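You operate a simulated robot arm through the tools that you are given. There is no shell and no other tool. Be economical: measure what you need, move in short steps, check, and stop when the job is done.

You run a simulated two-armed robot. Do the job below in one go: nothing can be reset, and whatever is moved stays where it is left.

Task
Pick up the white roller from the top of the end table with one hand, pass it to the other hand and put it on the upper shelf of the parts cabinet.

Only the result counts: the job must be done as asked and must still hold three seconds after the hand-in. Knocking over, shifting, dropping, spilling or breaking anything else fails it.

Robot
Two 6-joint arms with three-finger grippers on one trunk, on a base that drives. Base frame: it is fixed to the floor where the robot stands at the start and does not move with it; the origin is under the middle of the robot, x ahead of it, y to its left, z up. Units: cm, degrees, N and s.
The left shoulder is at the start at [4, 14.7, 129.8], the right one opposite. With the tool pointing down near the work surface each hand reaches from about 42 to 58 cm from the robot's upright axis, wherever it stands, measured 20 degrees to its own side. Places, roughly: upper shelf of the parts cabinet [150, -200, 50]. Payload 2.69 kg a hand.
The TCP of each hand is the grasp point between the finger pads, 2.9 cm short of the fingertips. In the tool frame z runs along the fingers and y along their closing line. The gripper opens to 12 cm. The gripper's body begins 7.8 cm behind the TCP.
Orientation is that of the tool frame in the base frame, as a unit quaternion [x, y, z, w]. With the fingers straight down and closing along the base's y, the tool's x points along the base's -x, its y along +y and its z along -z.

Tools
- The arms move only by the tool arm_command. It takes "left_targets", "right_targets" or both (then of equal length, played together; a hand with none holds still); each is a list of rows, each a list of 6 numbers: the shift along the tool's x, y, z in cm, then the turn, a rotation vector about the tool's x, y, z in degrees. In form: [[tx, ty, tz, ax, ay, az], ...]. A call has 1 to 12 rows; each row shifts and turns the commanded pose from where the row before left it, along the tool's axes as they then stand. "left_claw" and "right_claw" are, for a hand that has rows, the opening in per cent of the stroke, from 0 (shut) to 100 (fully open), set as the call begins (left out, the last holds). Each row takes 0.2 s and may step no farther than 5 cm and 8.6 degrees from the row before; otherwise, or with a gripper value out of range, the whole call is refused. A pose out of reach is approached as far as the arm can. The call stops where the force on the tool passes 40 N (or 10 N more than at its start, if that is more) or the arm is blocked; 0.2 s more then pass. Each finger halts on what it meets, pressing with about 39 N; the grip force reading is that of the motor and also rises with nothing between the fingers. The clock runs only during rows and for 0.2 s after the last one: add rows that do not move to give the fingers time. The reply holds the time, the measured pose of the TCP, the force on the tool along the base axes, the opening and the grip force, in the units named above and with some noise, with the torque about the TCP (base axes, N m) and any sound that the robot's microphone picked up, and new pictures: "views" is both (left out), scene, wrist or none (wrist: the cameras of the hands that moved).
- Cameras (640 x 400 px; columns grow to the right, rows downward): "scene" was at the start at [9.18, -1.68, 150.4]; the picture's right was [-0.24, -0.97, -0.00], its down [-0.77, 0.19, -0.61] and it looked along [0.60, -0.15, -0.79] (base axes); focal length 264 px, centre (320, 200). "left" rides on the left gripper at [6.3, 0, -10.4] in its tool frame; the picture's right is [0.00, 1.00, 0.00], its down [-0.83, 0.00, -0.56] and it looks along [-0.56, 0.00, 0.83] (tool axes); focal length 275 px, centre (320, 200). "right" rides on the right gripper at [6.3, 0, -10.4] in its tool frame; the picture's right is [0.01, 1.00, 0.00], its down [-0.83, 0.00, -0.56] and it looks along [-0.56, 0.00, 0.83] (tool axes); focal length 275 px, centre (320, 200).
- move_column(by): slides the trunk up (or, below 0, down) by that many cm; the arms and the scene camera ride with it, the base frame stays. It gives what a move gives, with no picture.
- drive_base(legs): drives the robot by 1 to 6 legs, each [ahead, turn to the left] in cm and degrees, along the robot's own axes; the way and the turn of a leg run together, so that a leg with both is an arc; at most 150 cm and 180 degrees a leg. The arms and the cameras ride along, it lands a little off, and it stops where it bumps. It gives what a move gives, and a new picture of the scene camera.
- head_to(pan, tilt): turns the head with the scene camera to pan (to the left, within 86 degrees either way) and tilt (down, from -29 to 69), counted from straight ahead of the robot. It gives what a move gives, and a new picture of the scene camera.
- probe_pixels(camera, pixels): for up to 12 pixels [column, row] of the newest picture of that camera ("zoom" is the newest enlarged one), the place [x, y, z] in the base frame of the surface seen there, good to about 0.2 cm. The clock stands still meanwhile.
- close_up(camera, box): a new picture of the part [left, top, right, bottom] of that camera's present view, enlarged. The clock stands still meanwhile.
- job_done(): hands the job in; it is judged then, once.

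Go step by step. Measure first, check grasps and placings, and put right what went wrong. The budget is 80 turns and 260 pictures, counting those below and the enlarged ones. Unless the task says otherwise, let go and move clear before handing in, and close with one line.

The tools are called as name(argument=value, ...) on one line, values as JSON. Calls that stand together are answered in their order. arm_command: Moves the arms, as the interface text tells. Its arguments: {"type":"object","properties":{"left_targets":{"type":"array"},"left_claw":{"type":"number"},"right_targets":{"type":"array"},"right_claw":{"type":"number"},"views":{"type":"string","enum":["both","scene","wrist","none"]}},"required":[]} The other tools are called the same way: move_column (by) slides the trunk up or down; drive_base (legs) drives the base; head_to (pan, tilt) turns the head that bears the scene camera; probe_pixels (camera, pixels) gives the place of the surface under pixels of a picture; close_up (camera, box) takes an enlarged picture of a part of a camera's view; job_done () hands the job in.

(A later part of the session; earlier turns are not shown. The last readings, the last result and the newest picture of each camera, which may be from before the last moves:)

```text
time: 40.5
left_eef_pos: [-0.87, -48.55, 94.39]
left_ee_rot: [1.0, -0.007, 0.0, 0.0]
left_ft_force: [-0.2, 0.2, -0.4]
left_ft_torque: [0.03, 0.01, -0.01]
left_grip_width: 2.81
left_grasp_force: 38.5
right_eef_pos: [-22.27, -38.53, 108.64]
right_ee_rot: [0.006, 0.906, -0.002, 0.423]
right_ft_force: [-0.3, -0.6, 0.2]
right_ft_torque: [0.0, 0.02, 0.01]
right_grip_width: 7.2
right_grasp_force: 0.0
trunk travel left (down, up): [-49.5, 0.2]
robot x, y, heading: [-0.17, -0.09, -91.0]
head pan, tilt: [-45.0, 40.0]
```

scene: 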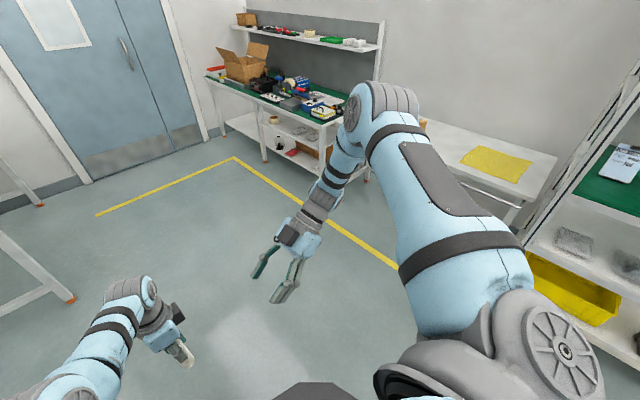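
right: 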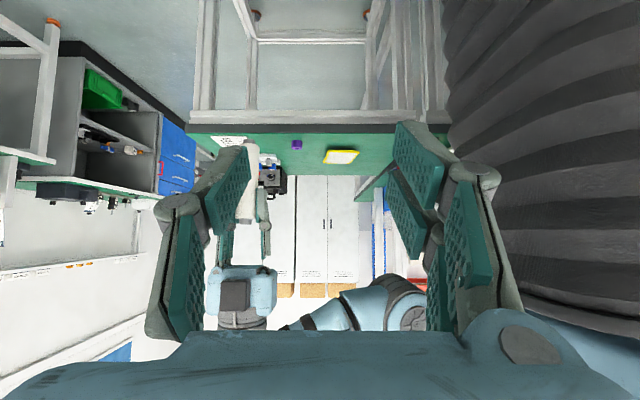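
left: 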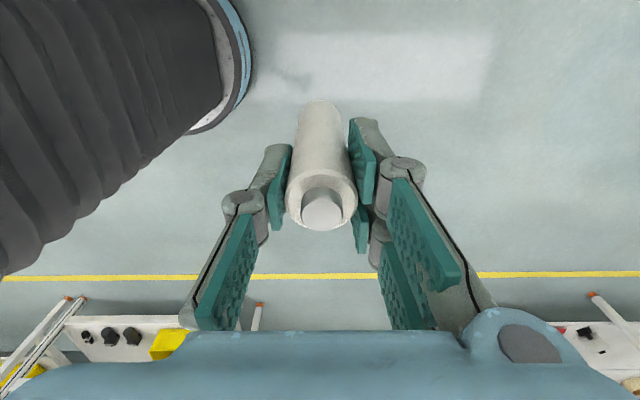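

probe_pixels(camera="scene", pixels=[[355, 115], [385, 95], [410, 150], [450, 230], [470, 300], [560, 345], [420, 360], [345, 165], [310, 205], [295, 235]])

head_to(pan=40, tilt=55)

```text
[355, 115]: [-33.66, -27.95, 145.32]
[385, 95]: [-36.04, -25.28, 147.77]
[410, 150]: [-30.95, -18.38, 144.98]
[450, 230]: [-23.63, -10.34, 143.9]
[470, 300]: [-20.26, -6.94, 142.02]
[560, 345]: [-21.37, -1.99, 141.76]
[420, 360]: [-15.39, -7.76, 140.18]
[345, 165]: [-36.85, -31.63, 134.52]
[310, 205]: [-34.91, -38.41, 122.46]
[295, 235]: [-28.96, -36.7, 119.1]
```

```text
time: 42.1
left_eef_pos: [-0.81, -48.66, 94.49]
left_ee_rot: [1.0, -0.007, -0.001, 0.0]
left_ft_force: [-0.2, 0.3, -1.5]
left_ft_torque: [0.0, 0.02, -0.01]
left_grip_width: 2.83
left_grasp_force: 38.7
right_eef_pos: [-22.18, -38.61, 108.6]
right_ee_rot: [0.007, 0.906, -0.003, 0.423]
right_ft_force: [0.1, 0.5, 0.1]
right_ft_torque: [0.02, 0.01, 0.01]
right_grip_width: 7.17
right_grasp_force: 0.0
trunk travel left (down, up): [-49.5, 0.2]
robot x, y, heading: [-0.37, -0.0, -91.1]
head pan, tilt: [40.0, 55.0]
```

scene: 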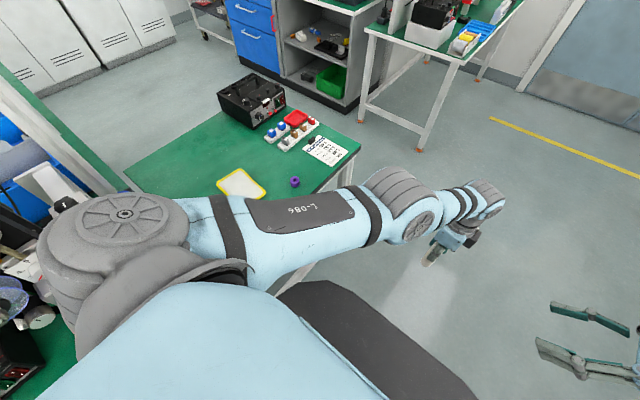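

The left arm is stretched in a vertical plane, while the right is folded high. I'll restore the right hand to tool-down and test the reach lower down. The left moves 6 cm away to give room.

arm_command(right_targets=[[0, 0, 0, 0, 8.3, 0], [0, 0, 0, 0, 8.3, 0], [0, 0, 0, 0, 8.3, 0], [0, 0, 0, 0, 8.3, 0], [0, 0, 0, 0, 8.3, 0], [0, 0, 0, 0, 8.3, 0]], left_targets=[[2, 0, 0, 0, 0, 0], [2, 0, 0, 0, 0, 0], [2, 0, 0, 0, 0, 0], [0, 0, 0, 0, 0, 0], [0, 0, 0, 0, 0, 0], [0, 0, 0, 0, 0, 0]], views="none")

arm_command(right_targets=[[0, 0, 0, 0, 0, 7.5], [0, 0, 0, 0, 0, 7.5], [0, 0, 0, 0, 0, 7.5], [0, 0, 0, 0, 0, 7.5], [0, 0, 0, 0, 0, 7.5], [0, 0, 0, 0, 0, 7.5], [0, 0, 0, 0, 0, 7.5], [0, 0, 0, 0, 0, 7.5], [0, 0, 0, 0, 0, 7.5], [0, 0, 0, 0, 0, 7.5], [0, 0, 0, 0, 0, 7.5], [0, 0, 0, 0, 0, 7.5]], views="none")

arm_command(right_targets=[[0, 0, 4, 0, 0, 0], [0, 0, 4, 0, 0, 0], [0, 0, 4, 0, 0, 0], [-4, 0, 0, 0, 0, 0], [-4, 0, 0, 0, 0, 0], [-4, 0, 0, 0, 0, 0], [0, 4, 0, 0, 0, 0]], views="none")

head_to(pan=-20, tilt=45)

```text
time: 43.5
left_eef_pos: [4.58, -50.28, 93.75]
left_ee_rot: [1.0, -0.007, 0.0, -0.001]
left_ft_force: [0.4, -0.2, -0.5]
left_ft_torque: [-0.03, 0.01, 0.04]
left_grip_width: 2.83
left_grasp_force: 39.2
left hand out of reach, approached as far as the arm can: row 1, 2, 3
right_eef_pos: [-28.4, -29.3, 102.66]
right_ee_rot: [0.015, 0.998, -0.027, 0.058]
right_ft_force: [-0.1, 0.5, 0.7]
right_ft_torque: [-0.02, 0.03, 0.01]
right_grip_width: 7.21
right_grasp_force: 0.0
right hand out of reach, approached as far as the arm can: row 1, 2, 3, 4, 5, 6
trunk travel left (down, up): [-49.5, 0.2]
robot x, y, heading: [-0.25, -0.01, -91.0]
head pan, tilt: [40.0, 55.0]
```

```text
time: 46.1
left_eef_pos: [4.61, -50.41, 93.59]
left_ee_rot: [1.0, -0.007, 0.001, -0.001]
left_ft_force: [-0.2, 0.5, -0.3]
left_ft_torque: [-0.02, 0.0, -0.01]
left_grip_width: 2.81
left_grasp_force: 39.1
right_eef_pos: [-28.52, -29.49, 102.66]
right_ee_rot: [0.717, 0.694, 0.023, 0.06]
right_ft_force: [-0.2, 0.2, -0.5]
right_ft_torque: [0.02, -0.01, 0.01]
right_grip_width: 7.2
right_grasp_force: 0.0
trunk travel left (down, up): [-49.5, 0.2]
robot x, y, heading: [0.13, -0.31, -91.2]
head pan, tilt: [40.0, 55.0]
```

```text
time: 47.7
left_eef_pos: [4.58, -50.46, 93.75]
left_ee_rot: [1.0, -0.007, 0.001, 0.0]
left_ft_force: [-0.8, 0.1, -1.2]
left_ft_torque: [-0.01, -0.02, 0.0]
left_grip_width: 2.84
left_grasp_force: 38.7
right_eef_pos: [-31.97, -33.99, 100.6]
right_ee_rot: [0.716, 0.695, 0.022, 0.061]
right_ft_force: [0.1, 0.4, -0.2]
right_ft_torque: [0.01, 0.01, -0.01]
right_grip_width: 7.22
right_grasp_force: 0.1
right hand out of reach, approached as far as the arm can: row 1, 2, 3, 4, 5, 6, 7
trunk travel left (down, up): [-49.5, 0.2]
robot x, y, heading: [-0.02, -0.0, -91.0]
head pan, tilt: [40.0, 55.0]
```

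```text
time: 49.0
left_eef_pos: [4.63, -50.37, 93.76]
left_ee_rot: [1.0, -0.007, 0.0, -0.001]
left_ft_force: [-0.4, 0.3, -1.5]
left_ft_torque: [-0.01, -0.03, 0.0]
left_grip_width: 2.83
left_grasp_force: 38.9
right_eef_pos: [-32.02, -34.11, 100.62]
right_ee_rot: [0.715, 0.696, 0.023, 0.061]
right_ft_force: [-0.4, 0.1, -0.3]
right_ft_torque: [0.02, 0.03, 0.0]
right_grip_width: 7.2
right_grasp_force: 0.0
trunk travel left (down, up): [-49.5, 0.2]
robot x, y, heading: [0.05, -0.12, -90.8]
head pan, tilt: [-20.0, 45.0]
```

scene: 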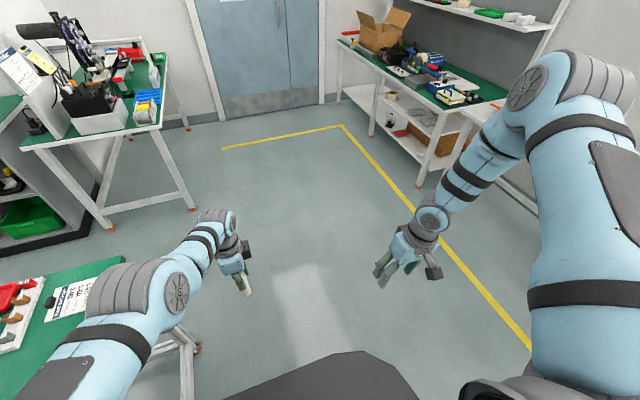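

The right arm keeps hitting a limit. I'll probe whether it frees up when moved outward and down, since that tells me which limit it is.

arm_command(right_targets=[[0, -4, 2, 0, 0, 0], [0, -4, 2, 0, 0, 0], [0, -4, 2, 0, 0, 0]], views="none")

arm_command(right_targets=[[-4, 0, 0, 0, 0, 0], [-4, 0, 0, 0, 0, 0], [-4, 0, 0, 0, 0, 0]], views="none")

arm_command(right_targets=[[0, 4, 0, 0, 0, 0], [0, 4, 0, 0, 0, 0], [0, 4, 0, 0, 0, 0]], views="scene")

```text
time: 49.8
left_eef_pos: [4.57, -50.26, 93.68]
left_ee_rot: [1.0, -0.007, 0.001, 0.0]
left_ft_force: [-0.6, 0.9, 0.3]
left_ft_torque: [0.0, 0.03, 0.01]
left_grip_width: 2.84
left_grasp_force: 39.4
right_eef_pos: [-41.87, -30.73, 97.16]
right_ee_rot: [0.717, 0.694, 0.018, 0.059]
right_ft_force: [0.3, -0.6, -1.0]
right_ft_torque: [-0.02, -0.02, -0.01]
right_grip_width: 7.21
right_grasp_force: 0.0
right hand out of reach, approached as far as the arm can: row 1, 2, 3
trunk travel left (down, up): [-49.5, 0.2]
robot x, y, heading: [-0.03, 0.25, -90.7]
head pan, tilt: [-20.0, 45.0]
```

```text
time: 50.6
left_eef_pos: [4.65, -50.41, 93.6]
left_ee_rot: [1.0, -0.006, 0.0, -0.001]
left_ft_force: [0.7, 0.0, -1.1]
left_ft_torque: [0.0, 0.01, 0.01]
left_grip_width: 2.8
left_grasp_force: 39.3
right_eef_pos: [-37.04, -34.59, 98.67]
right_ee_rot: [0.717, 0.694, 0.017, 0.058]
right_ft_force: [-0.6, 0.1, 0.6]
right_ft_torque: [-0.02, 0.02, -0.02]
right_grip_width: 7.21
right_grasp_force: 0.0
right hand out of reach, approached as far as the arm can: row 1, 2, 3
trunk travel left (down, up): [-49.5, 0.2]
robot x, y, heading: [-0.11, -0.24, -90.8]
head pan, tilt: [-20.0, 45.0]
```

```text
time: 51.4
left_eef_pos: [4.58, -50.35, 93.75]
left_ee_rot: [1.0, -0.006, 0.001, 0.0]
left_ft_force: [0.1, 1.7, -0.4]
left_ft_torque: [0.02, 0.0, 0.03]
left_grip_width: 2.82
left_grasp_force: 39.2
right_eef_pos: [-30.19, -31.74, 101.49]
right_ee_rot: [0.715, 0.696, 0.024, 0.062]
right_ft_force: [-0.3, 1.1, -1.0]
right_ft_torque: [-0.02, -0.02, 0.01]
right_grip_width: 7.22
right_grasp_force: 0.2
right hand out of reach, approached as far as the arm can: row 2, 3
trunk travel left (down, up): [-49.5, 0.2]
robot x, y, heading: [0.1, -0.3, -90.9]
head pan, tilt: [-20.0, 45.0]
```

scene: 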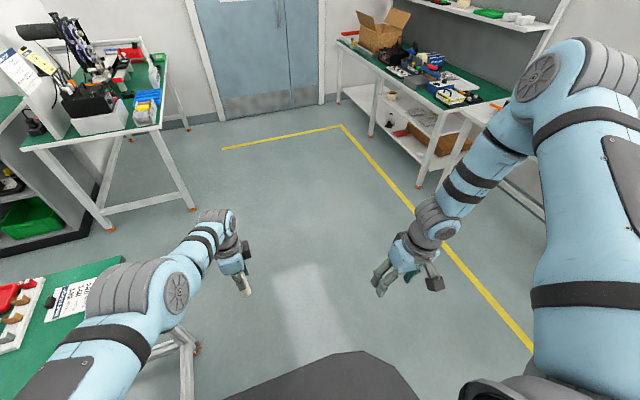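

The right arm slides along a limiting surface in the tool-down orientation. It may be a wrist limit, so I'll pitch the tool to point forward and ~40° down, which is the pose I'd need for placing, and test reach there.

arm_command(right_targets=[[0, 0, 0, 0, -8.3, 0], [0, 0, 0, 0, -8.3, 0], [0, 0, 0, 0, -8.3, 0], [0, 0, 0, 0, -8.3, 0], [0, 0, 0, 0, -8.3, 0], [0, 0, 0, 0, -8.3, 0]], views="none")

arm_command(right_targets=[[0, 0, 4, 0, 0, 0], [0, 0, 4, 0, 0, 0], [0, 0, 4, 0, 0, 0], [0, 4, 0, 0, 0, 0], [0, 4, 0, 0, 0, 0]], views="scene")

```text
time: 52.8
left_eef_pos: [4.68, -50.52, 93.56]
left_ee_rot: [1.0, -0.007, 0.0, 0.0]
left_ft_force: [0.5, -1.6, -0.8]
left_ft_torque: [0.05, 0.01, 0.02]
left_grip_width: 2.8
left_grasp_force: 39.3
right_eef_pos: [-30.95, -36.88, 103.28]
right_ee_rot: [0.658, 0.609, -0.274, 0.347]
right_ft_force: [0.3, 0.5, 0.7]
right_ft_torque: [0.0, 0.0, 0.0]
right_grip_width: 7.21
right_grasp_force: 0.0
right hand out of reach, approached as far as the arm can: row 1, 2, 3, 5, 6
trunk travel left (down, up): [-49.5, 0.2]
robot x, y, heading: [-0.01, -0.13, -91.1]
head pan, tilt: [-20.0, 45.0]
```

```text
time: 54.0
left_eef_pos: [4.63, -50.35, 93.71]
left_ee_rot: [1.0, -0.008, 0.0, 0.0]
left_ft_force: [-0.6, 1.0, -0.6]
left_ft_torque: [0.03, 0.01, 0.0]
left_grip_width: 2.81
left_grasp_force: 39.1
right_eef_pos: [-26.37, -45.77, 97.66]
right_ee_rot: [0.657, 0.607, -0.276, 0.351]
right_ft_force: [-0.1, 0.4, 0.0]
right_ft_torque: [-0.01, -0.01, -0.01]
right_grip_width: 7.21
right_grasp_force: 0.0
right hand out of reach, approached as far as the arm can: row 4, 5
trunk travel left (down, up): [-49.5, 0.2]
robot x, y, heading: [0.27, -0.24, -90.9]
head pan, tilt: [-20.0, 45.0]
```

scene: 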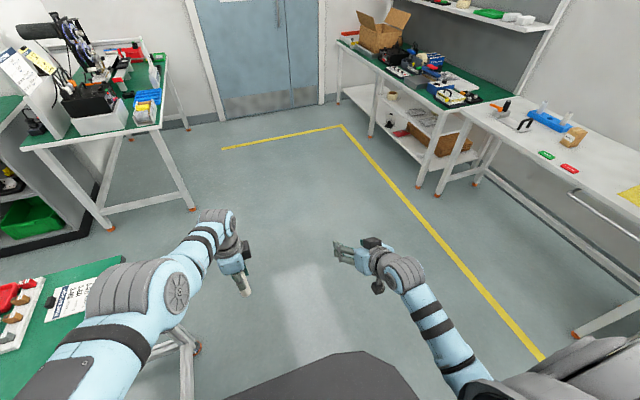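

The right arm has now dropped into the same kind of configuration as the left, with its elbow low and the tool pointing forward, 37° down. Next I yaw it 40° to the left and check that it moves inward freely.

arm_command(right_targets=[[0, 0, 0, -6.3, 1.0, -4.8], [0, 0, 0, -6.3, 1.0, -4.8], [0, 0, 0, -6.3, 1.0, -4.8], [0, 0, 0, -6.3, 1.0, -4.8], [0, 0, 0, -6.3, 1.0, -4.8]], views="none")

arm_command(right_targets=[[0, 3, 0, 0, 0, 0], [0, 3, 0, 0, 0, 0], [0, 3, 0, 0, 0, 0]], views="scene")

```text
time: 55.2
left_eef_pos: [4.64, -50.61, 93.54]
left_ee_rot: [1.0, -0.006, 0.0, -0.001]
left_ft_force: [0.3, 0.7, -0.6]
left_ft_torque: [-0.02, -0.02, 0.04]
left_grip_width: 2.81
left_grasp_force: 38.9
right_eef_pos: [-28.92, -36.34, 107.55]
right_ee_rot: [0.415, 0.794, -0.142, 0.42]
right_ft_force: [-0.1, 0.1, -0.1]
right_ft_torque: [0.04, 0.04, 0.05]
right_grip_width: 7.18
right_grasp_force: 0.1
right hand out of reach, approached as far as the arm can: row 1, 2, 3, 4
trunk travel left (down, up): [-49.5, 0.2]
robot x, y, heading: [-0.26, -0.22, -90.6]
head pan, tilt: [-20.0, 45.0]
```

```text
time: 56.0
left_eef_pos: [4.69, -50.35, 93.61]
left_ee_rot: [1.0, -0.007, 0.0, -0.001]
left_ft_force: [0.5, 0.7, -1.2]
left_ft_torque: [-0.01, 0.02, 0.01]
left_grip_width: 2.83
left_grasp_force: 39.5
right_eef_pos: [-21.73, -30.67, 108.72]
right_ee_rot: [0.414, 0.795, -0.144, 0.42]
right_ft_force: [0.6, -0.3, 0.2]
right_ft_torque: [-0.02, 0.05, 0.0]
right_grip_width: 7.22
right_grasp_force: 0.0
trunk travel left (down, up): [-49.5, 0.2]
robot x, y, heading: [0.06, -0.21, -90.7]
head pan, tilt: [-20.0, 45.0]
```

scene: 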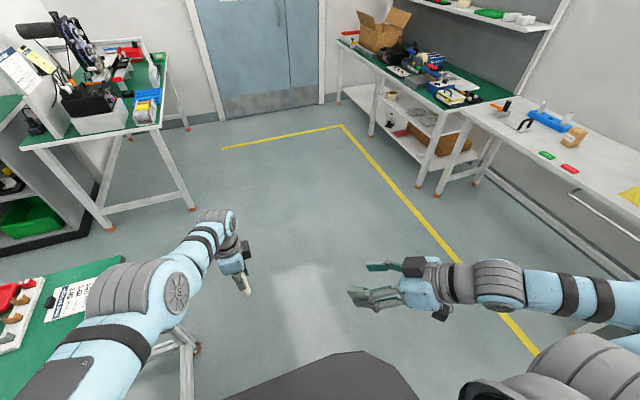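

The right hand now points diagonally left and forward, 37° down, and moves freely. I'll advance it along its own axis toward (-10,-42,97), still 15 cm short of the roller.

arm_command(right_targets=[[0, 0, 4, 0, 0, 0], [0, 0, 4, 0, 0, 0], [0, 0, 4, 0, 0, 0], [0, 0, 4, 0, 0, 0], [0, 0, 2, 0, 0, 0]], right_claw=75, views="scene")

```text
time: 57.2
left_eef_pos: [4.47, -50.35, 93.67]
left_ee_rot: [1.0, -0.006, 0.0, -0.001]
left_ft_force: [-0.5, 0.1, -0.1]
left_ft_torque: [0.01, 0.02, 0.03]
left_grip_width: 2.83
left_grasp_force: 38.7
right_eef_pos: [-21.25, -31.03, 108.26]
right_ee_rot: [0.415, 0.794, -0.145, 0.42]
right_ft_force: [-0.2, 0.5, -0.2]
right_ft_torque: [-0.01, 0.01, -0.03]
right_grip_width: 8.98
right_grasp_force: 0.1
right hand out of reach, approached as far as the arm can: row 1, 2, 3, 4, 5
trunk travel left (down, up): [-49.5, 0.2]
robot x, y, heading: [-0.13, 0.12, -91.1]
head pan, tilt: [-20.0, 45.0]
```

scene: 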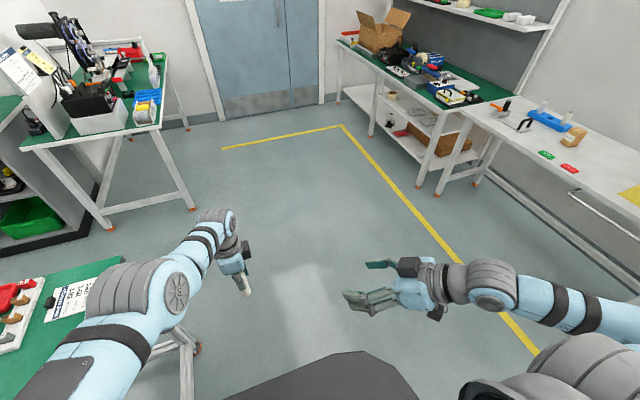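

Forward is blocked in that yaw. The forward-pointing pose moved freely, so I'll go back to it and extend further ahead, where inward reach should be larger.

arm_command(right_targets=[[0, -3, 0, 0, 0, 0], [0, -3, 0, 0, 0, 0], [0, -3, 0, 0, 0, 0], [0, 0, 0, 6.3, -1.0, 4.8], [0, 0, 0, 6.3, -1.0, 4.8], [0, 0, 0, 6.3, -1.0, 4.8], [0, 0, 0, 6.3, -1.0, 4.8], [0, 0, 0, 6.3, -1.0, 4.8]], views="none")

arm_command(right_targets=[[0, 0, 4.5, 0, 0, 0], [0, 0, 4.5, 0, 0, 0], [0, 0, 4.5, 0, 0, 0], [0, 0, 4.5, 0, 0, 0], [0, 0, 4.5, 0, 0, 0], [0, 0, 4.5, 0, 0, 0]], views="none")

arm_command(right_targets=[[0, 4, 0, 0, 0, 0], [0, 4, 0, 0, 0, 0], [0, 4, 0, 0, 0, 0]], views="scene")

```text
time: 59.0
left_eef_pos: [4.67, -50.47, 93.61]
left_ee_rot: [1.0, -0.007, 0.0, 0.0]
left_ft_force: [0.0, -0.1, -0.4]
left_ft_torque: [-0.01, 0.03, -0.01]
left_grip_width: 2.82
left_grasp_force: 39.3
right_eef_pos: [-28.54, -36.35, 108.17]
right_ee_rot: [0.659, 0.606, -0.278, 0.348]
right_ft_force: [-0.2, -0.5, 0.4]
right_ft_torque: [0.03, 0.01, 0.0]
right_grip_width: 9.02
right_grasp_force: 0.0
right hand out of reach, approached as far as the arm can: row 1, 2, 8
trunk travel left (down, up): [-49.5, 0.2]
robot x, y, heading: [0.05, -0.03, -91.0]
head pan, tilt: [-20.0, 45.0]
```

```text
time: 60.4
left_eef_pos: [4.56, -50.31, 93.66]
left_ee_rot: [1.0, -0.007, 0.0, 0.0]
left_ft_force: [-0.3, -0.2, -0.8]
left_ft_torque: [0.01, 0.04, 0.01]
left_grip_width: 2.82
left_grasp_force: 38.9
right_eef_pos: [-28.08, -49.21, 98.68]
right_ee_rot: [0.661, 0.603, -0.28, 0.347]
right_ft_force: [0.3, -0.8, -0.5]
right_ft_torque: [-0.01, -0.01, 0.02]
right_grip_width: 9.0
right_grasp_force: 0.0
right hand out of reach, approached as far as the arm can: row 4, 5, 6
trunk travel left (down, up): [-49.5, 0.2]
robot x, y, heading: [0.02, -0.18, -90.8]
head pan, tilt: [-20.0, 45.0]
```

```text
time: 61.2
left_eef_pos: [4.55, -50.38, 93.58]
left_ee_rot: [1.0, -0.007, -0.001, -0.001]
left_ft_force: [0.2, 0.6, -0.9]
left_ft_torque: [0.04, 0.01, 0.0]
left_grip_width: 2.82
left_grasp_force: 38.8
right_eef_pos: [-25.86, -48.23, 101.4]
right_ee_rot: [0.656, 0.609, -0.273, 0.353]
right_ft_force: [-0.4, -0.1, -0.4]
right_ft_torque: [0.06, 0.01, -0.03]
right_grip_width: 9.0
right_grasp_force: 0.1
right hand out of reach, approached as far as the arm can: row 1, 2, 3
trunk travel left (down, up): [-49.5, 0.2]
robot x, y, heading: [0.42, -0.01, -91.3]
head pan, tilt: [-20.0, 45.0]
```

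scene: 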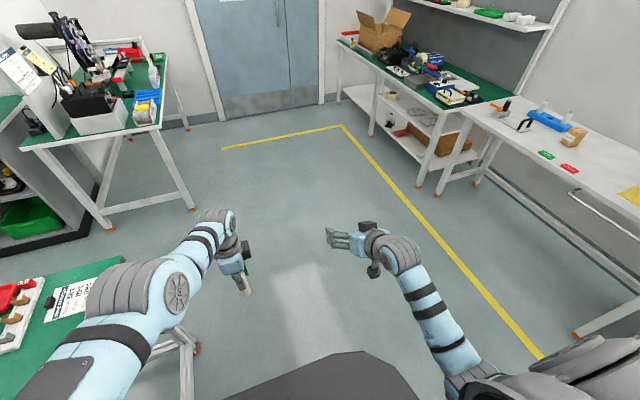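

Now I'll pitch the right hand back to tool-down here (48 ahead, 26 right), the nominal zone, and test inward motion.

arm_command(right_targets=[[0, 0, 0, 0, 8.3, 0], [0, 0, 0, 0, 8.3, 0], [0, 0, 0, 0, 8.3, 0], [0, 0, 0, 0, 8.3, 0], [0, 0, 0, 0, 8.3, 0], [0, 0, 0, 0, 8.3, 0]], views="scene")

arm_command(right_targets=[[0, 3, 0, 0, 0, 0], [0, 3, 0, 0, 0, 0], [0, 3, 0, 0, 0, 0]], views="scene")

```text
time: 62.6
left_eef_pos: [4.52, -50.44, 93.66]
left_ee_rot: [1.0, -0.007, 0.001, -0.001]
left_ft_force: [0.0, 0.6, -1.3]
left_ft_torque: [0.01, -0.03, 0.0]
left_grip_width: 2.79
left_grasp_force: 39.4
right_eef_pos: [-26.28, -43.92, 101.37]
right_ee_rot: [0.73, 0.678, 0.025, 0.077]
right_ft_force: [-0.2, -0.1, 0.2]
right_ft_torque: [0.03, 0.0, 0.0]
right_grip_width: 8.99
right_grasp_force: 0.0
right hand out of reach, approached as far as the arm can: row 3, 4, 5, 6
trunk travel left (down, up): [-49.5, 0.2]
robot x, y, heading: [-0.1, 0.13, -90.9]
head pan, tilt: [-20.0, 45.0]
```

scene: 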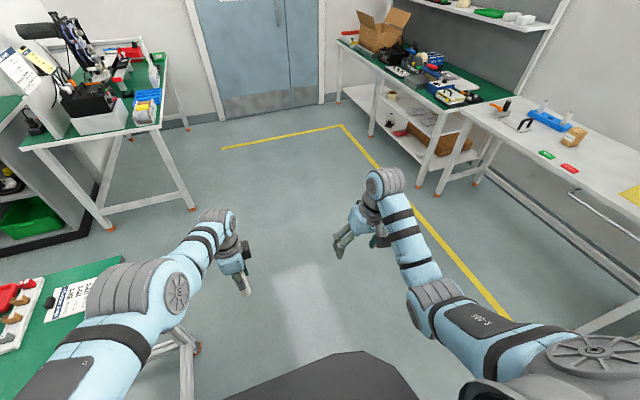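

```text
time: 63.4
left_eef_pos: [4.55, -50.4, 93.59]
left_ee_rot: [1.0, -0.007, 0.001, -0.001]
left_ft_force: [-0.6, 0.5, -1.5]
left_ft_torque: [-0.01, 0.01, 0.01]
left_grip_width: 2.81
left_grasp_force: 39.2
right_eef_pos: [-22.26, -44.83, 101.19]
right_ee_rot: [0.728, 0.679, 0.028, 0.083]
right_ft_force: [-0.2, -0.8, 0.0]
right_ft_torque: [0.0, 0.0, -0.02]
right_grip_width: 9.01
right_grasp_force: 0.1
right hand out of reach, approached as far as the arm can: row 1, 2, 3
trunk travel left (down, up): [-49.5, 0.2]
robot x, y, heading: [-0.26, -0.12, -90.9]
head pan, tilt: [-20.0, 45.0]
```

scene: 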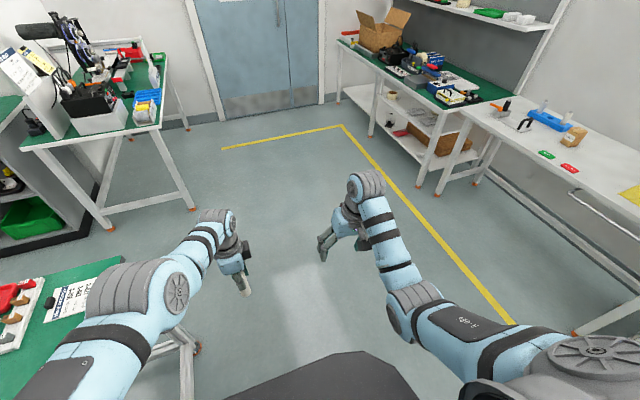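

Now the right arm mirrors the left one. I'll lower it and move it forward and inward into its nominal zone.

arm_command(right_targets=[[-2, 0, 3, 0, 0, 0], [-2, 0, 3, 0, 0, 0], [-2, 0, 1, 0, 0, 0], [0, 3, 0, 0, 0, 0], [0, 3, 0, 0, 0, 0]], views="scene")

```text
time: 64.6
left_eef_pos: [4.57, -50.42, 93.82]
left_ee_rot: [1.0, -0.007, 0.0, -0.001]
left_ft_force: [0.1, 0.7, -0.6]
left_ft_torque: [-0.01, -0.01, -0.02]
left_grip_width: 2.83
left_grasp_force: 39.1
right_eef_pos: [-21.72, -44.39, 100.11]
right_ee_rot: [0.729, 0.679, 0.03, 0.084]
right_ft_force: [-0.6, 0.5, 0.7]
right_ft_torque: [0.01, 0.02, 0.03]
right_grip_width: 9.0
right_grasp_force: 0.0
right hand out of reach, approached as far as the arm can: row 1, 2, 3, 4, 5
trunk travel left (down, up): [-49.5, 0.2]
robot x, y, heading: [-0.06, -0.03, -90.9]
head pan, tilt: [-20.0, 45.0]
```

scene: 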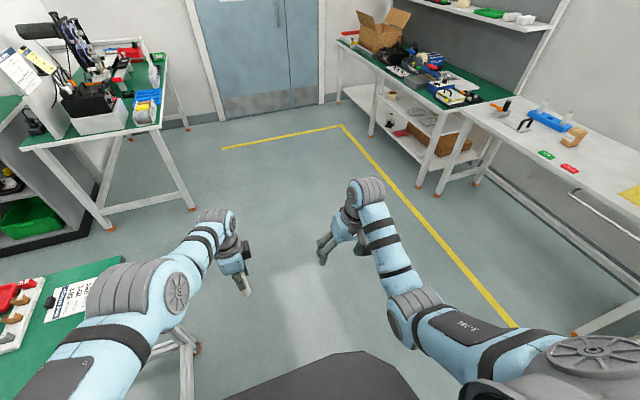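

I'll mirror the left hand's yaw on the right (−90° about its tool z), since the left moved freely after that.

arm_command(right_targets=[[0, 0, 0, 0, 0, -7.5], [0, 0, 0, 0, 0, -7.5], [0, 0, 0, 0, 0, -7.5], [0, 0, 0, 0, 0, -7.5], [0, 0, 0, 0, 0, -7.5], [0, 0, 0, 0, 0, -7.5], [0, 0, 0, 0, 0, -7.5], [0, 0, 0, 0, 0, -7.5], [0, 0, 0, 0, 0, -7.5], [0, 0, 0, 0, 0, -7.5], [0, 0, 0, 0, 0, -7.5], [0, 0, 0, 0, 0, -7.5]], views="none")

arm_command(right_targets=[[0, -3, 0, 0, 0, 0], [0, -3, 0, 0, 0, 0], [0, 0, 3, 0, 0, 0], [0, 0, 3, 0, 0, 0], [-3, 0, 0, 0, 0, 0], [-3, 0, 0, 0, 0, 0]], views="both")

```text
time: 67.2
left_eef_pos: [4.5, -50.35, 93.67]
left_ee_rot: [1.0, -0.008, 0.0, -0.001]
left_ft_force: [-0.8, -1.1, -1.3]
left_ft_torque: [-0.03, 0.02, -0.03]
left_grip_width: 2.81
left_grasp_force: 38.9
right_eef_pos: [-21.95, -44.47, 100.03]
right_ee_rot: [0.729, 0.679, 0.029, 0.083]
right_ft_force: [0.1, -0.8, 0.3]
right_ft_torque: [-0.01, 0.01, 0.0]
right_grip_width: 9.0
right_grasp_force: 0.1
right hand out of reach, approached as far as the arm can: row 1, 2, 3, 4, 5, 6, 7, 8, 9, 10, 11, 12
trunk travel left (down, up): [-49.5, 0.2]
robot x, y, heading: [-0.3, -0.3, -90.8]
head pan, tilt: [-20.0, 45.0]
```

```text
time: 68.6
left_eef_pos: [4.62, -50.5, 93.65]
left_ee_rot: [1.0, -0.007, 0.001, -0.001]
left_ft_force: [0.5, -0.2, 0.6]
left_ft_torque: [-0.02, -0.01, -0.02]
left_grip_width: 2.82
left_grasp_force: 39.3
right_eef_pos: [-24.97, -43.91, 98.82]
right_ee_rot: [0.734, 0.673, 0.03, 0.085]
right_ft_force: [-0.8, -0.3, 0.3]
right_ft_torque: [-0.01, 0.03, -0.04]
right_grip_width: 9.0
right_grasp_force: 0.0
right hand out of reach, approached as far as the arm can: row 2, 3, 4, 5, 6
trunk travel left (down, up): [-49.5, 0.2]
robot x, y, heading: [0.12, 0.09, -90.7]
head pan, tilt: [-20.0, 45.0]
```

scene: 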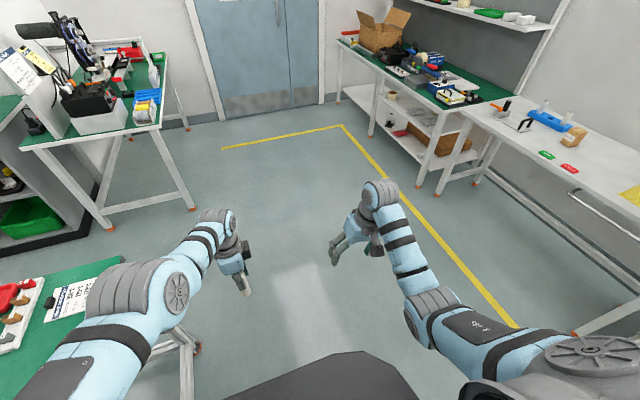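
right: 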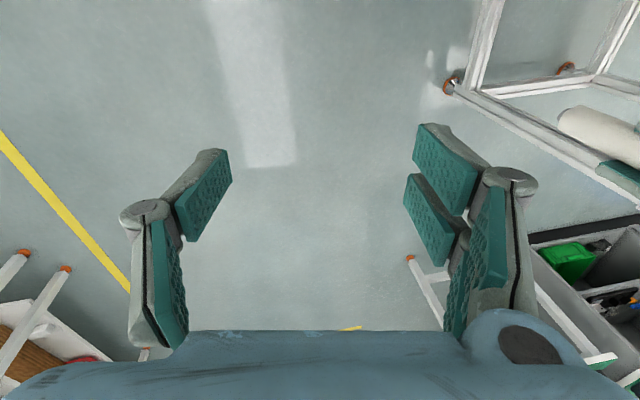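

The −yaw is refused entirely, so the right wrist roll is at its negative limit. I'll rotate it the other way (+90°) and test inward motion.

arm_command(right_targets=[[0, 0, 0, 0, 0, 7.5], [0, 0, 0, 0, 0, 7.5], [0, 0, 0, 0, 0, 7.5], [0, 0, 0, 0, 0, 7.5], [0, 0, 0, 0, 0, 7.5], [0, 0, 0, 0, 0, 7.5], [0, 0, 0, 0, 0, 7.5], [0, 0, 0, 0, 0, 7.5], [0, 0, 0, 0, 0, 7.5], [0, 0, 0, 0, 0, 7.5], [0, 0, 0, 0, 0, 7.5], [0, 0, 0, 0, 0, 7.5]], views="none")

arm_command(right_targets=[[0, 3, 1.5, 0, 0, 0], [0, 3, 1.5, 0, 0, 0], [3, 0, 0, 0, 0, 0], [3, 0, 0, 0, 0, 0], [3, 0, 0, 0, 0, 0]], views="scene")

```text
time: 71.2
left_eef_pos: [4.63, -50.46, 93.58]
left_ee_rot: [1.0, -0.007, 0.0, -0.001]
left_ft_force: [0.8, -0.4, -0.9]
left_ft_torque: [-0.04, 0.01, 0.01]
left_grip_width: 2.81
left_grasp_force: 38.8
right_eef_pos: [-25.09, -43.78, 98.75]
right_ee_rot: [0.995, -0.037, 0.08, 0.038]
right_ft_force: [0.1, -0.4, 0.2]
right_ft_torque: [0.0, -0.01, 0.03]
right_grip_width: 9.0
right_grasp_force: 0.0
trunk travel left (down, up): [-49.5, 0.2]
robot x, y, heading: [0.04, 0.18, -90.7]
head pan, tilt: [-20.0, 45.0]
```

```text
time: 72.4
left_eef_pos: [4.61, -50.38, 93.76]
left_ee_rot: [1.0, -0.007, 0.0, -0.001]
left_ft_force: [-0.6, -0.2, -0.2]
left_ft_torque: [0.03, 0.03, -0.03]
left_grip_width: 2.82
left_grasp_force: 39.2
right_eef_pos: [-22.0, -48.65, 98.69]
right_ee_rot: [0.994, -0.035, 0.093, 0.039]
right_ft_force: [-0.1, 0.7, 0.7]
right_ft_torque: [-0.01, 0.04, 0.02]
right_grip_width: 9.0
right_grasp_force: 0.0
right hand out of reach, approached as far as the arm can: row 3, 4, 5
trunk travel left (down, up): [-49.5, 0.2]
robot x, y, heading: [-0.14, -0.06, -90.8]
head pan, tilt: [-20.0, 45.0]
```

scene: 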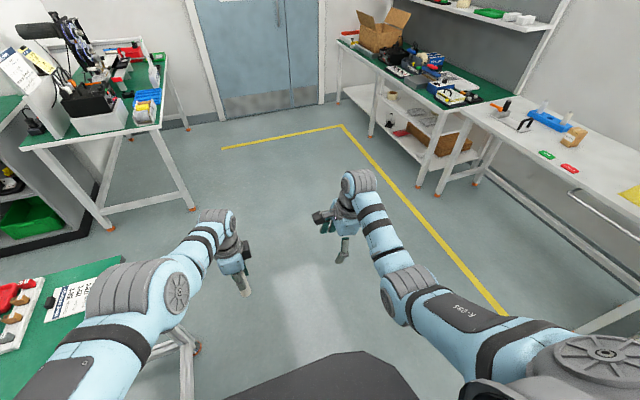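

The yaw freed motion forward. The tool now leans 10° toward the left arm. I'll tilt it further toward the left (pitch + about tool y) and see where it can reach.

arm_command(right_targets=[[0, 0, 0, 0, 8.3, 0], [0, 0, 0, 0, 8.3, 0], [0, 0, 0, 0, 8.3, 0], [0, 0, 0, 0, 8.3, 0], [0, 0, 0, 0, 8.3, 0]], views="scene")

```text
time: 73.6
left_eef_pos: [4.5, -50.38, 93.61]
left_ee_rot: [1.0, -0.007, 0.001, -0.002]
left_ft_force: [0.0, -0.1, -0.7]
left_ft_torque: [0.02, 0.0, -0.01]
left_grip_width: 2.78
left_grasp_force: 39.0
right_eef_pos: [-22.1, -48.49, 98.46]
right_ee_rot: [0.901, -0.019, 0.43, 0.049]
right_ft_force: [0.1, -0.3, -0.1]
right_ft_torque: [-0.02, 0.0, -0.01]
right_grip_width: 9.0
right_grasp_force: 0.0
trunk travel left (down, up): [-49.5, 0.2]
robot x, y, heading: [0.09, -0.15, -91.0]
head pan, tilt: [-20.0, 45.0]
```

scene: 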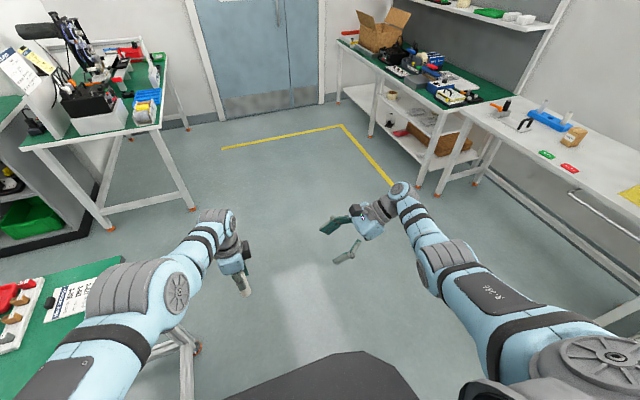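

The right arm now follows fully: it points left, 39° down, with its camera on top. I'll flatten it to ~25° for camera clearance, then lower it to z≈88 and line it up at the same forward distance as the roller.

arm_command(right_targets=[[0, 0, 0, 0, 7, 0], [0, 0, 0, 0, 7, 0], [-1.8, 0.95, 0.85, 0, 0, 0], [-3.6, 0.95, 1.7, 0, 0, 0], [-3.6, 0, 1.7, 0, 0, 0]], right_claw=60, views="scene")

```text
time: 74.8
left_eef_pos: [4.68, -50.38, 93.71]
left_ee_rot: [1.0, -0.007, 0.001, -0.001]
left_ft_force: [0.5, 0.1, -0.1]
left_ft_torque: [-0.01, 0.01, -0.01]
left_grip_width: 2.8
left_grasp_force: 39.2
right_eef_pos: [-19.24, -44.54, 95.82]
right_ee_rot: [0.843, -0.013, 0.535, 0.051]
right_ft_force: [0.0, 0.9, 0.3]
right_ft_torque: [-0.02, 0.0, 0.0]
right_grip_width: 7.17
right_grasp_force: 0.1
right hand out of reach, approached as far as the arm can: row 1, 2, 3, 4, 5
trunk travel left (down, up): [-49.5, 0.2]
robot x, y, heading: [-0.03, -0.48, -90.7]
head pan, tilt: [-20.0, 45.0]
```

scene: 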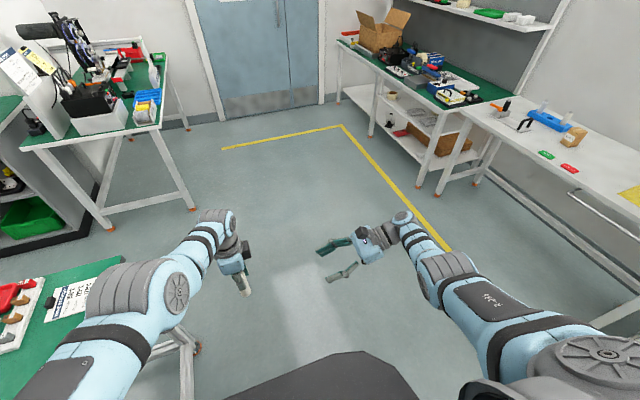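

Flattening pulled it inward to (l -19, f 44.5, z 95.8). Now I test moving left at this tilt.

arm_command(right_targets=[[1.3, 0, 2.7, 0, 0, 0], [1.3, 0, 2.7, 0, 0, 0], [1.3, 0, 2.7, 0, 0, 0]], views="none")

```text
time: 75.6
left_eef_pos: [4.6, -50.42, 93.63]
left_ee_rot: [1.0, -0.007, 0.0, -0.001]
left_ft_force: [0.2, -0.1, -1.4]
left_ft_torque: [0.04, 0.0, 0.03]
left_grip_width: 2.82
left_grasp_force: 39.2
right_eef_pos: [-10.31, -45.13, 95.94]
right_ee_rot: [0.844, -0.013, 0.534, 0.051]
right_ft_force: [-0.7, 0.6, 0.7]
right_ft_torque: [0.0, -0.02, -0.01]
right_grip_width: 7.19
right_grasp_force: 0.1
trunk travel left (down, up): [-49.5, 0.2]
robot x, y, heading: [-0.28, 0.22, -90.7]
head pan, tilt: [-20.0, 45.0]
```

It moves freely leftward. Now I try it 4 cm forward and 3 cm down to match the left hand.

arm_command(right_targets=[[0, 2, 0, 0, 0, 0], [0, 2, 0, 0, 0, 0], [-1.35, 1, 0.65, 0, 0, 0], [-1.35, 0, 0.65, 0, 0, 0]], views="none")

```text
time: 76.6
left_eef_pos: [4.46, -50.26, 93.7]
left_ee_rot: [1.0, -0.008, 0.0, 0.0]
left_ft_force: [0.1, -0.1, -0.4]
left_ft_torque: [-0.01, 0.01, 0.01]
left_grip_width: 2.81
left_grasp_force: 39.2
right_eef_pos: [-10.21, -47.81, 95.48]
right_ee_rot: [0.843, -0.012, 0.535, 0.05]
right_ft_force: [0.5, 0.4, 0.7]
right_ft_torque: [-0.02, -0.01, 0.0]
right_grip_width: 7.2
right_grasp_force: 0.0
right hand out of reach, approached as far as the arm can: row 2, 3, 4
trunk travel left (down, up): [-49.5, 0.2]
robot x, y, heading: [0.09, -0.23, -90.9]
head pan, tilt: [-20.0, 45.0]
```

The right hand is at (l -10.2, f 47.8, z 95.5). I bring the left to f 47.8, z≈101 so the roller's lower part lines up with the right hand's jaws.

arm_command(left_targets=[[0, 0, -2.4, 0, 0, 0], [0, 0, -2.4, 0, 0, 0], [0, -0.8, -2.4, 0, 0, 0], [0, -0.8, 0, 0, 0, 0], [0, -0.8, 0, 0, 0, 0]], views="both")

head_to(pan=-5, tilt=50)

```text
time: 77.8
left_eef_pos: [3.16, -52.17, 99.49]
left_ee_rot: [1.0, -0.007, 0.0, -0.001]
left_ft_force: [-0.4, 0.2, -0.9]
left_ft_torque: [0.01, 0.01, 0.0]
left_grip_width: 2.82
left_grasp_force: 38.4
left hand out of reach, approached as far as the arm can: row 1, 2, 3, 4, 5
right_eef_pos: [-10.04, -47.8, 95.57]
right_ee_rot: [0.843, -0.014, 0.535, 0.051]
right_ft_force: [0.0, -0.1, -0.8]
right_ft_torque: [0.02, 0.01, 0.02]
right_grip_width: 7.2
right_grasp_force: 0.1
trunk travel left (down, up): [-49.5, 0.2]
robot x, y, heading: [-0.34, 0.1, -91.3]
head pan, tilt: [-20.0, 45.0]
```

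scene: 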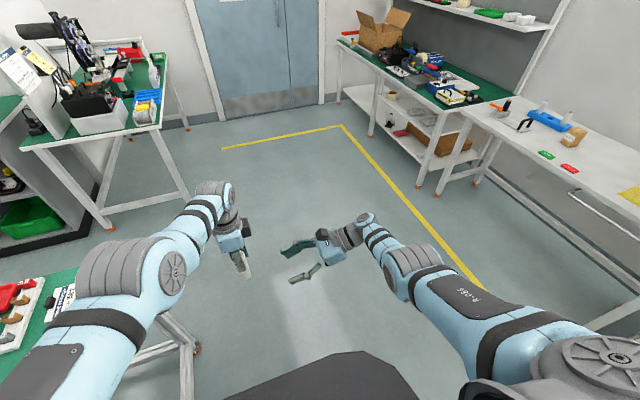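
left: 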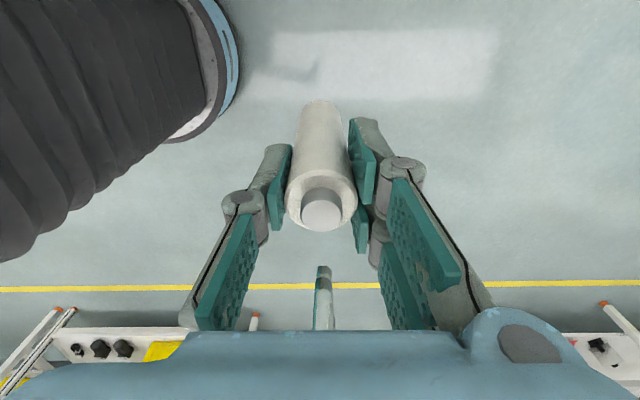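

```text
time: 78.6
left_eef_pos: [3.14, -52.18, 99.65]
left_ee_rot: [1.0, -0.007, 0.001, -0.001]
left_ft_force: [-0.1, -0.7, -0.8]
left_ft_torque: [0.02, -0.01, -0.02]
left_grip_width: 2.8
left_grasp_force: 39.0
right_eef_pos: [-10.17, -47.77, 95.53]
right_ee_rot: [0.843, -0.012, 0.535, 0.05]
right_ft_force: [0.4, -0.2, 0.2]
right_ft_torque: [0.02, -0.01, 0.02]
right_grip_width: 7.19
right_grasp_force: 0.0
trunk travel left (down, up): [-49.5, 0.2]
robot x, y, heading: [0.02, 0.2, -90.8]
head pan, tilt: [-5.0, 50.0]
```

scene: 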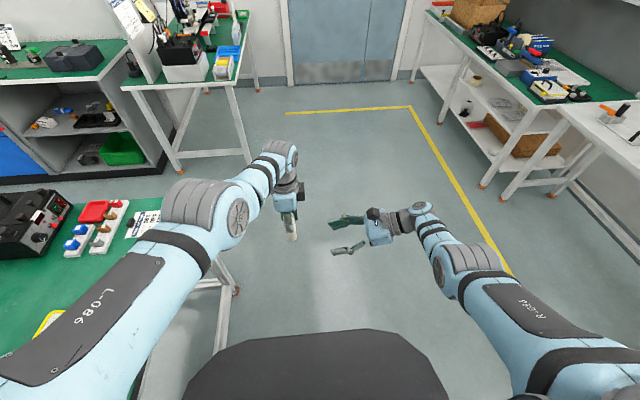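

The left is at (l 3.1, f 52.2, z 99.6). I try raising the right to z≈100 and moving forward, while the left moves up and slightly left.

arm_command(right_targets=[[1.8, 0, -0.86, 0, 0, 0], [1.8, 0, -0.86, 0, 0, 0], [0, 1.5, 0, 0, 0, 0], [0, 1.5, 0, 0, 0, 0], [0, 1.5, 0, 0, 0, 0]], left_targets=[[1.5, 0, -2, 0, 0, 0], [1.5, 0, -2, 0, 0, 0], [0, -1, 0, 0, 0, 0], [0, -1, 0, 0, 0, 0], [0, 0, 0, 0, 0, 0]], views="scene")

```text
time: 79.8
left_eef_pos: [4.99, -53.62, 102.82]
left_ee_rot: [1.0, -0.007, 0.0, -0.001]
left_ft_force: [0.4, 0.0, -0.9]
left_ft_torque: [0.0, 0.03, 0.0]
left_grip_width: 2.79
left_grasp_force: 38.5
left hand out of reach, approached as far as the arm can: row 1, 2, 3, 4
right_eef_pos: [-10.25, -50.65, 99.98]
right_ee_rot: [0.844, -0.013, 0.535, 0.05]
right_ft_force: [-0.4, -0.9, 0.3]
right_ft_torque: [-0.03, 0.01, 0.01]
right_grip_width: 7.18
right_grasp_force: 0.0
right hand out of reach, approached as far as the arm can: row 5
trunk travel left (down, up): [-49.5, 0.2]
robot x, y, heading: [0.2, -0.25, -90.8]
head pan, tilt: [-5.0, 50.0]
```

scene: 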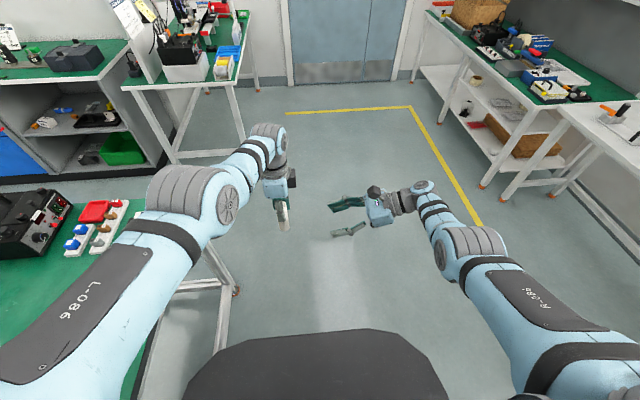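

Left and right limits conflict by ~3 cm in the forward direction. Earlier the left reached (l 14.5, f 49.6, z 103) freely, so I move it back out there to release the limit.

arm_command(left_targets=[[3, 0, 0, 0, 0, 0], [3, 0, 0, 0, 0, 0], [3, 0, 0, 0, 0, 0], [0, -1.5, 0, 0, 0, 0], [0, -1.5, 0, 0, 0, 0], [0, -1, 0, 0, 0, 0]], views="none")

arm_command(left_targets=[[-3, 0, -1, 0, 0, 0], [-3, 0, -1, 0, 0, 0], [-3, 0, -1, 0, 0, 0]], views="none")

```text
time: 81.2
left_eef_pos: [13.44, -55.45, 101.84]
left_ee_rot: [1.0, -0.008, 0.0, -0.001]
left_ft_force: [-1.0, -0.1, -0.8]
left_ft_torque: [0.01, -0.01, 0.0]
left_grip_width: 2.83
left_grasp_force: 39.2
left hand out of reach, approached as far as the arm can: row 1, 2, 3, 4, 5, 6
right_eef_pos: [-10.28, -50.86, 100.02]
right_ee_rot: [0.844, -0.013, 0.534, 0.05]
right_ft_force: [0.3, 0.8, -0.4]
right_ft_torque: [-0.05, 0.03, -0.01]
right_grip_width: 7.18
right_grasp_force: 0.1
trunk travel left (down, up): [-49.5, 0.2]
robot x, y, heading: [0.05, -0.03, -91.1]
head pan, tilt: [-5.0, 50.0]
```

```text
time: 82.0
left_eef_pos: [4.96, -54.32, 105.12]
left_ee_rot: [1.0, -0.007, 0.001, -0.001]
left_ft_force: [-0.2, -0.6, -0.6]
left_ft_torque: [-0.02, -0.02, 0.05]
left_grip_width: 2.8
left_grasp_force: 39.4
left hand out of reach, approached as far as the arm can: row 2, 3
right_eef_pos: [-10.34, -50.76, 100.0]
right_ee_rot: [0.844, -0.013, 0.534, 0.051]
right_ft_force: [0.7, 0.8, 0.0]
right_ft_torque: [0.03, -0.02, 0.01]
right_grip_width: 7.19
right_grasp_force: 0.1
trunk travel left (down, up): [-49.5, 0.2]
robot x, y, heading: [-0.03, -0.07, -91.0]
head pan, tilt: [-5.0, 50.0]
```

The left is now bounded at f 54.3, with the right at f 50.7. I'll tilt the left tool ~12° so its tip swings back toward the robot and see if the gap closes.

arm_command(left_targets=[[0, 0, 0, 6, 0, 0], [0, 0, 0, 6, 0, 0], [0, -1, 0, 0, 0, 0], [0, -1, 0, 0, 0, 0], [0, -1, 0, 0, 0, 0]], views="none")

```text
time: 83.2
left_eef_pos: [5.72, -49.89, 105.95]
left_ee_rot: [0.994, -0.007, 0.002, -0.106]
left_ft_force: [-0.4, 0.3, -1.5]
left_ft_torque: [0.01, 0.01, 0.04]
left_grip_width: 2.81
left_grasp_force: 39.2
left hand out of reach, approached as far as the arm can: row 1, 2, 3, 4, 5
right_eef_pos: [-10.31, -50.68, 100.09]
right_ee_rot: [0.843, -0.014, 0.535, 0.051]
right_ft_force: [0.2, -0.1, -0.2]
right_ft_torque: [-0.02, -0.04, -0.02]
right_grip_width: 7.19
right_grasp_force: 0.0
trunk travel left (down, up): [-49.5, 0.2]
robot x, y, heading: [-0.11, -0.31, -91.0]
head pan, tilt: [-5.0, 50.0]
```

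The tilt worked: left TCP (5.7,-49.9,106), leaning 12°. The grip point on the roller's lower part is (5.75,-48.7,100.6), within right reach. I roll the right 17.7° to match the roller's lean and line it up 16 cm away.

arm_command(right_targets=[[0, 0, 0, 0, 0, 5.9], [0, 0, 0, 0, 0, 5.9], [0, 0, 0, 0, 0, 5.9]], views="both")

```text
time: 84.0
left_eef_pos: [5.69, -49.9, 106.14]
left_ee_rot: [0.994, -0.007, 0.002, -0.105]
left_ft_force: [0.9, -0.2, -1.3]
left_ft_torque: [0.02, 0.0, 0.01]
left_grip_width: 2.82
left_grasp_force: 39.1
right_eef_pos: [-10.4, -50.79, 99.99]
right_ee_rot: [0.831, -0.142, 0.537, -0.033]
right_ft_force: [-0.1, 0.2, -0.1]
right_ft_torque: [0.01, -0.01, 0.03]
right_grip_width: 7.19
right_grasp_force: 0.0
trunk travel left (down, up): [-49.5, 0.2]
robot x, y, heading: [0.01, -0.21, -90.8]
head pan, tilt: [-5.0, 50.0]
```

scene: 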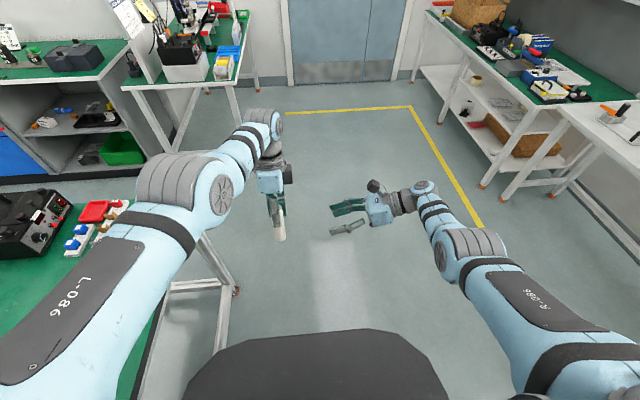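
right: 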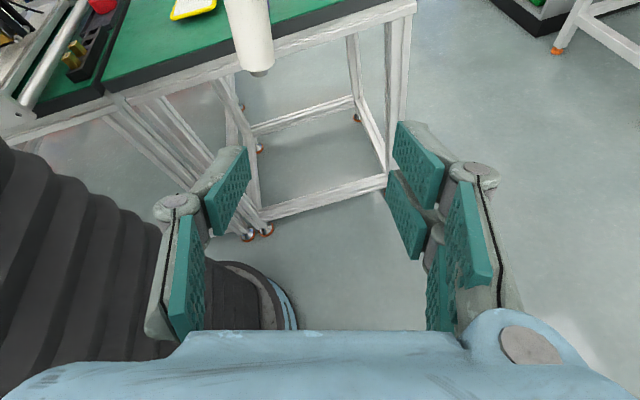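

Alignment is perpendicular by the numbers. I make the sideways correction first, then check the roller position in the right camera.

arm_command(right_targets=[[2.1, -1.77, 0, 0, 0, 0], [2.1, -1.77, 0, 0, 0, 0], [2.1, -1.77, 0, 0, 0, 0], [0, 0, 3, 0, 0, 0], [0, 0, 2, 0, 0, 0]], views="both")

```text
time: 85.2
left_eef_pos: [5.86, -49.89, 106.04]
left_ee_rot: [0.994, -0.007, 0.001, -0.106]
left_ft_force: [0.0, 0.4, -1.0]
left_ft_torque: [-0.04, 0.01, 0.02]
left_grip_width: 2.83
left_grasp_force: 39.1
right_eef_pos: [-2.3, -47.91, 104.53]
right_ee_rot: [0.832, -0.142, 0.536, -0.034]
right_ft_force: [1.0, -0.7, -0.5]
right_ft_torque: [-0.01, 0.0, -0.03]
right_grip_width: 7.19
right_grasp_force: 0.0
trunk travel left (down, up): [-49.5, 0.2]
robot x, y, heading: [-0.04, 0.21, -90.9]
head pan, tilt: [-5.0, 50.0]
```

scene: 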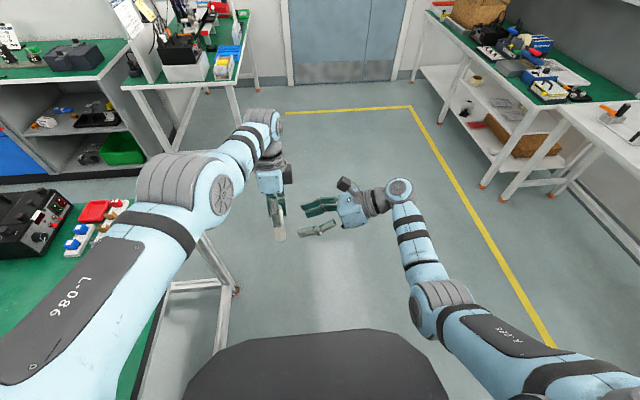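
right: 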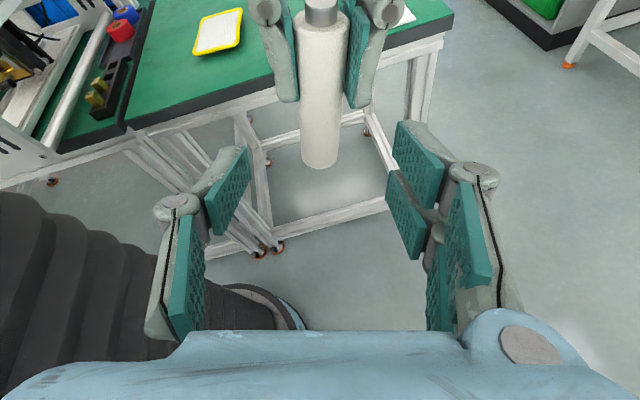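

The roller hangs centred at column 320 with its bottom at (320,165) and the left fingertips at about row 100. I'll probe for exact distances.

probe_pixels(camera="right", pixels=[[320, 160], [320, 130], [320, 105], [287, 98], [357, 104]])

```text
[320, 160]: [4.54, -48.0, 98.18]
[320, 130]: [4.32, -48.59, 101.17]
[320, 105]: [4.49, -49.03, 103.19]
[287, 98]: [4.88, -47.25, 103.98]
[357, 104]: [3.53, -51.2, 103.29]
```

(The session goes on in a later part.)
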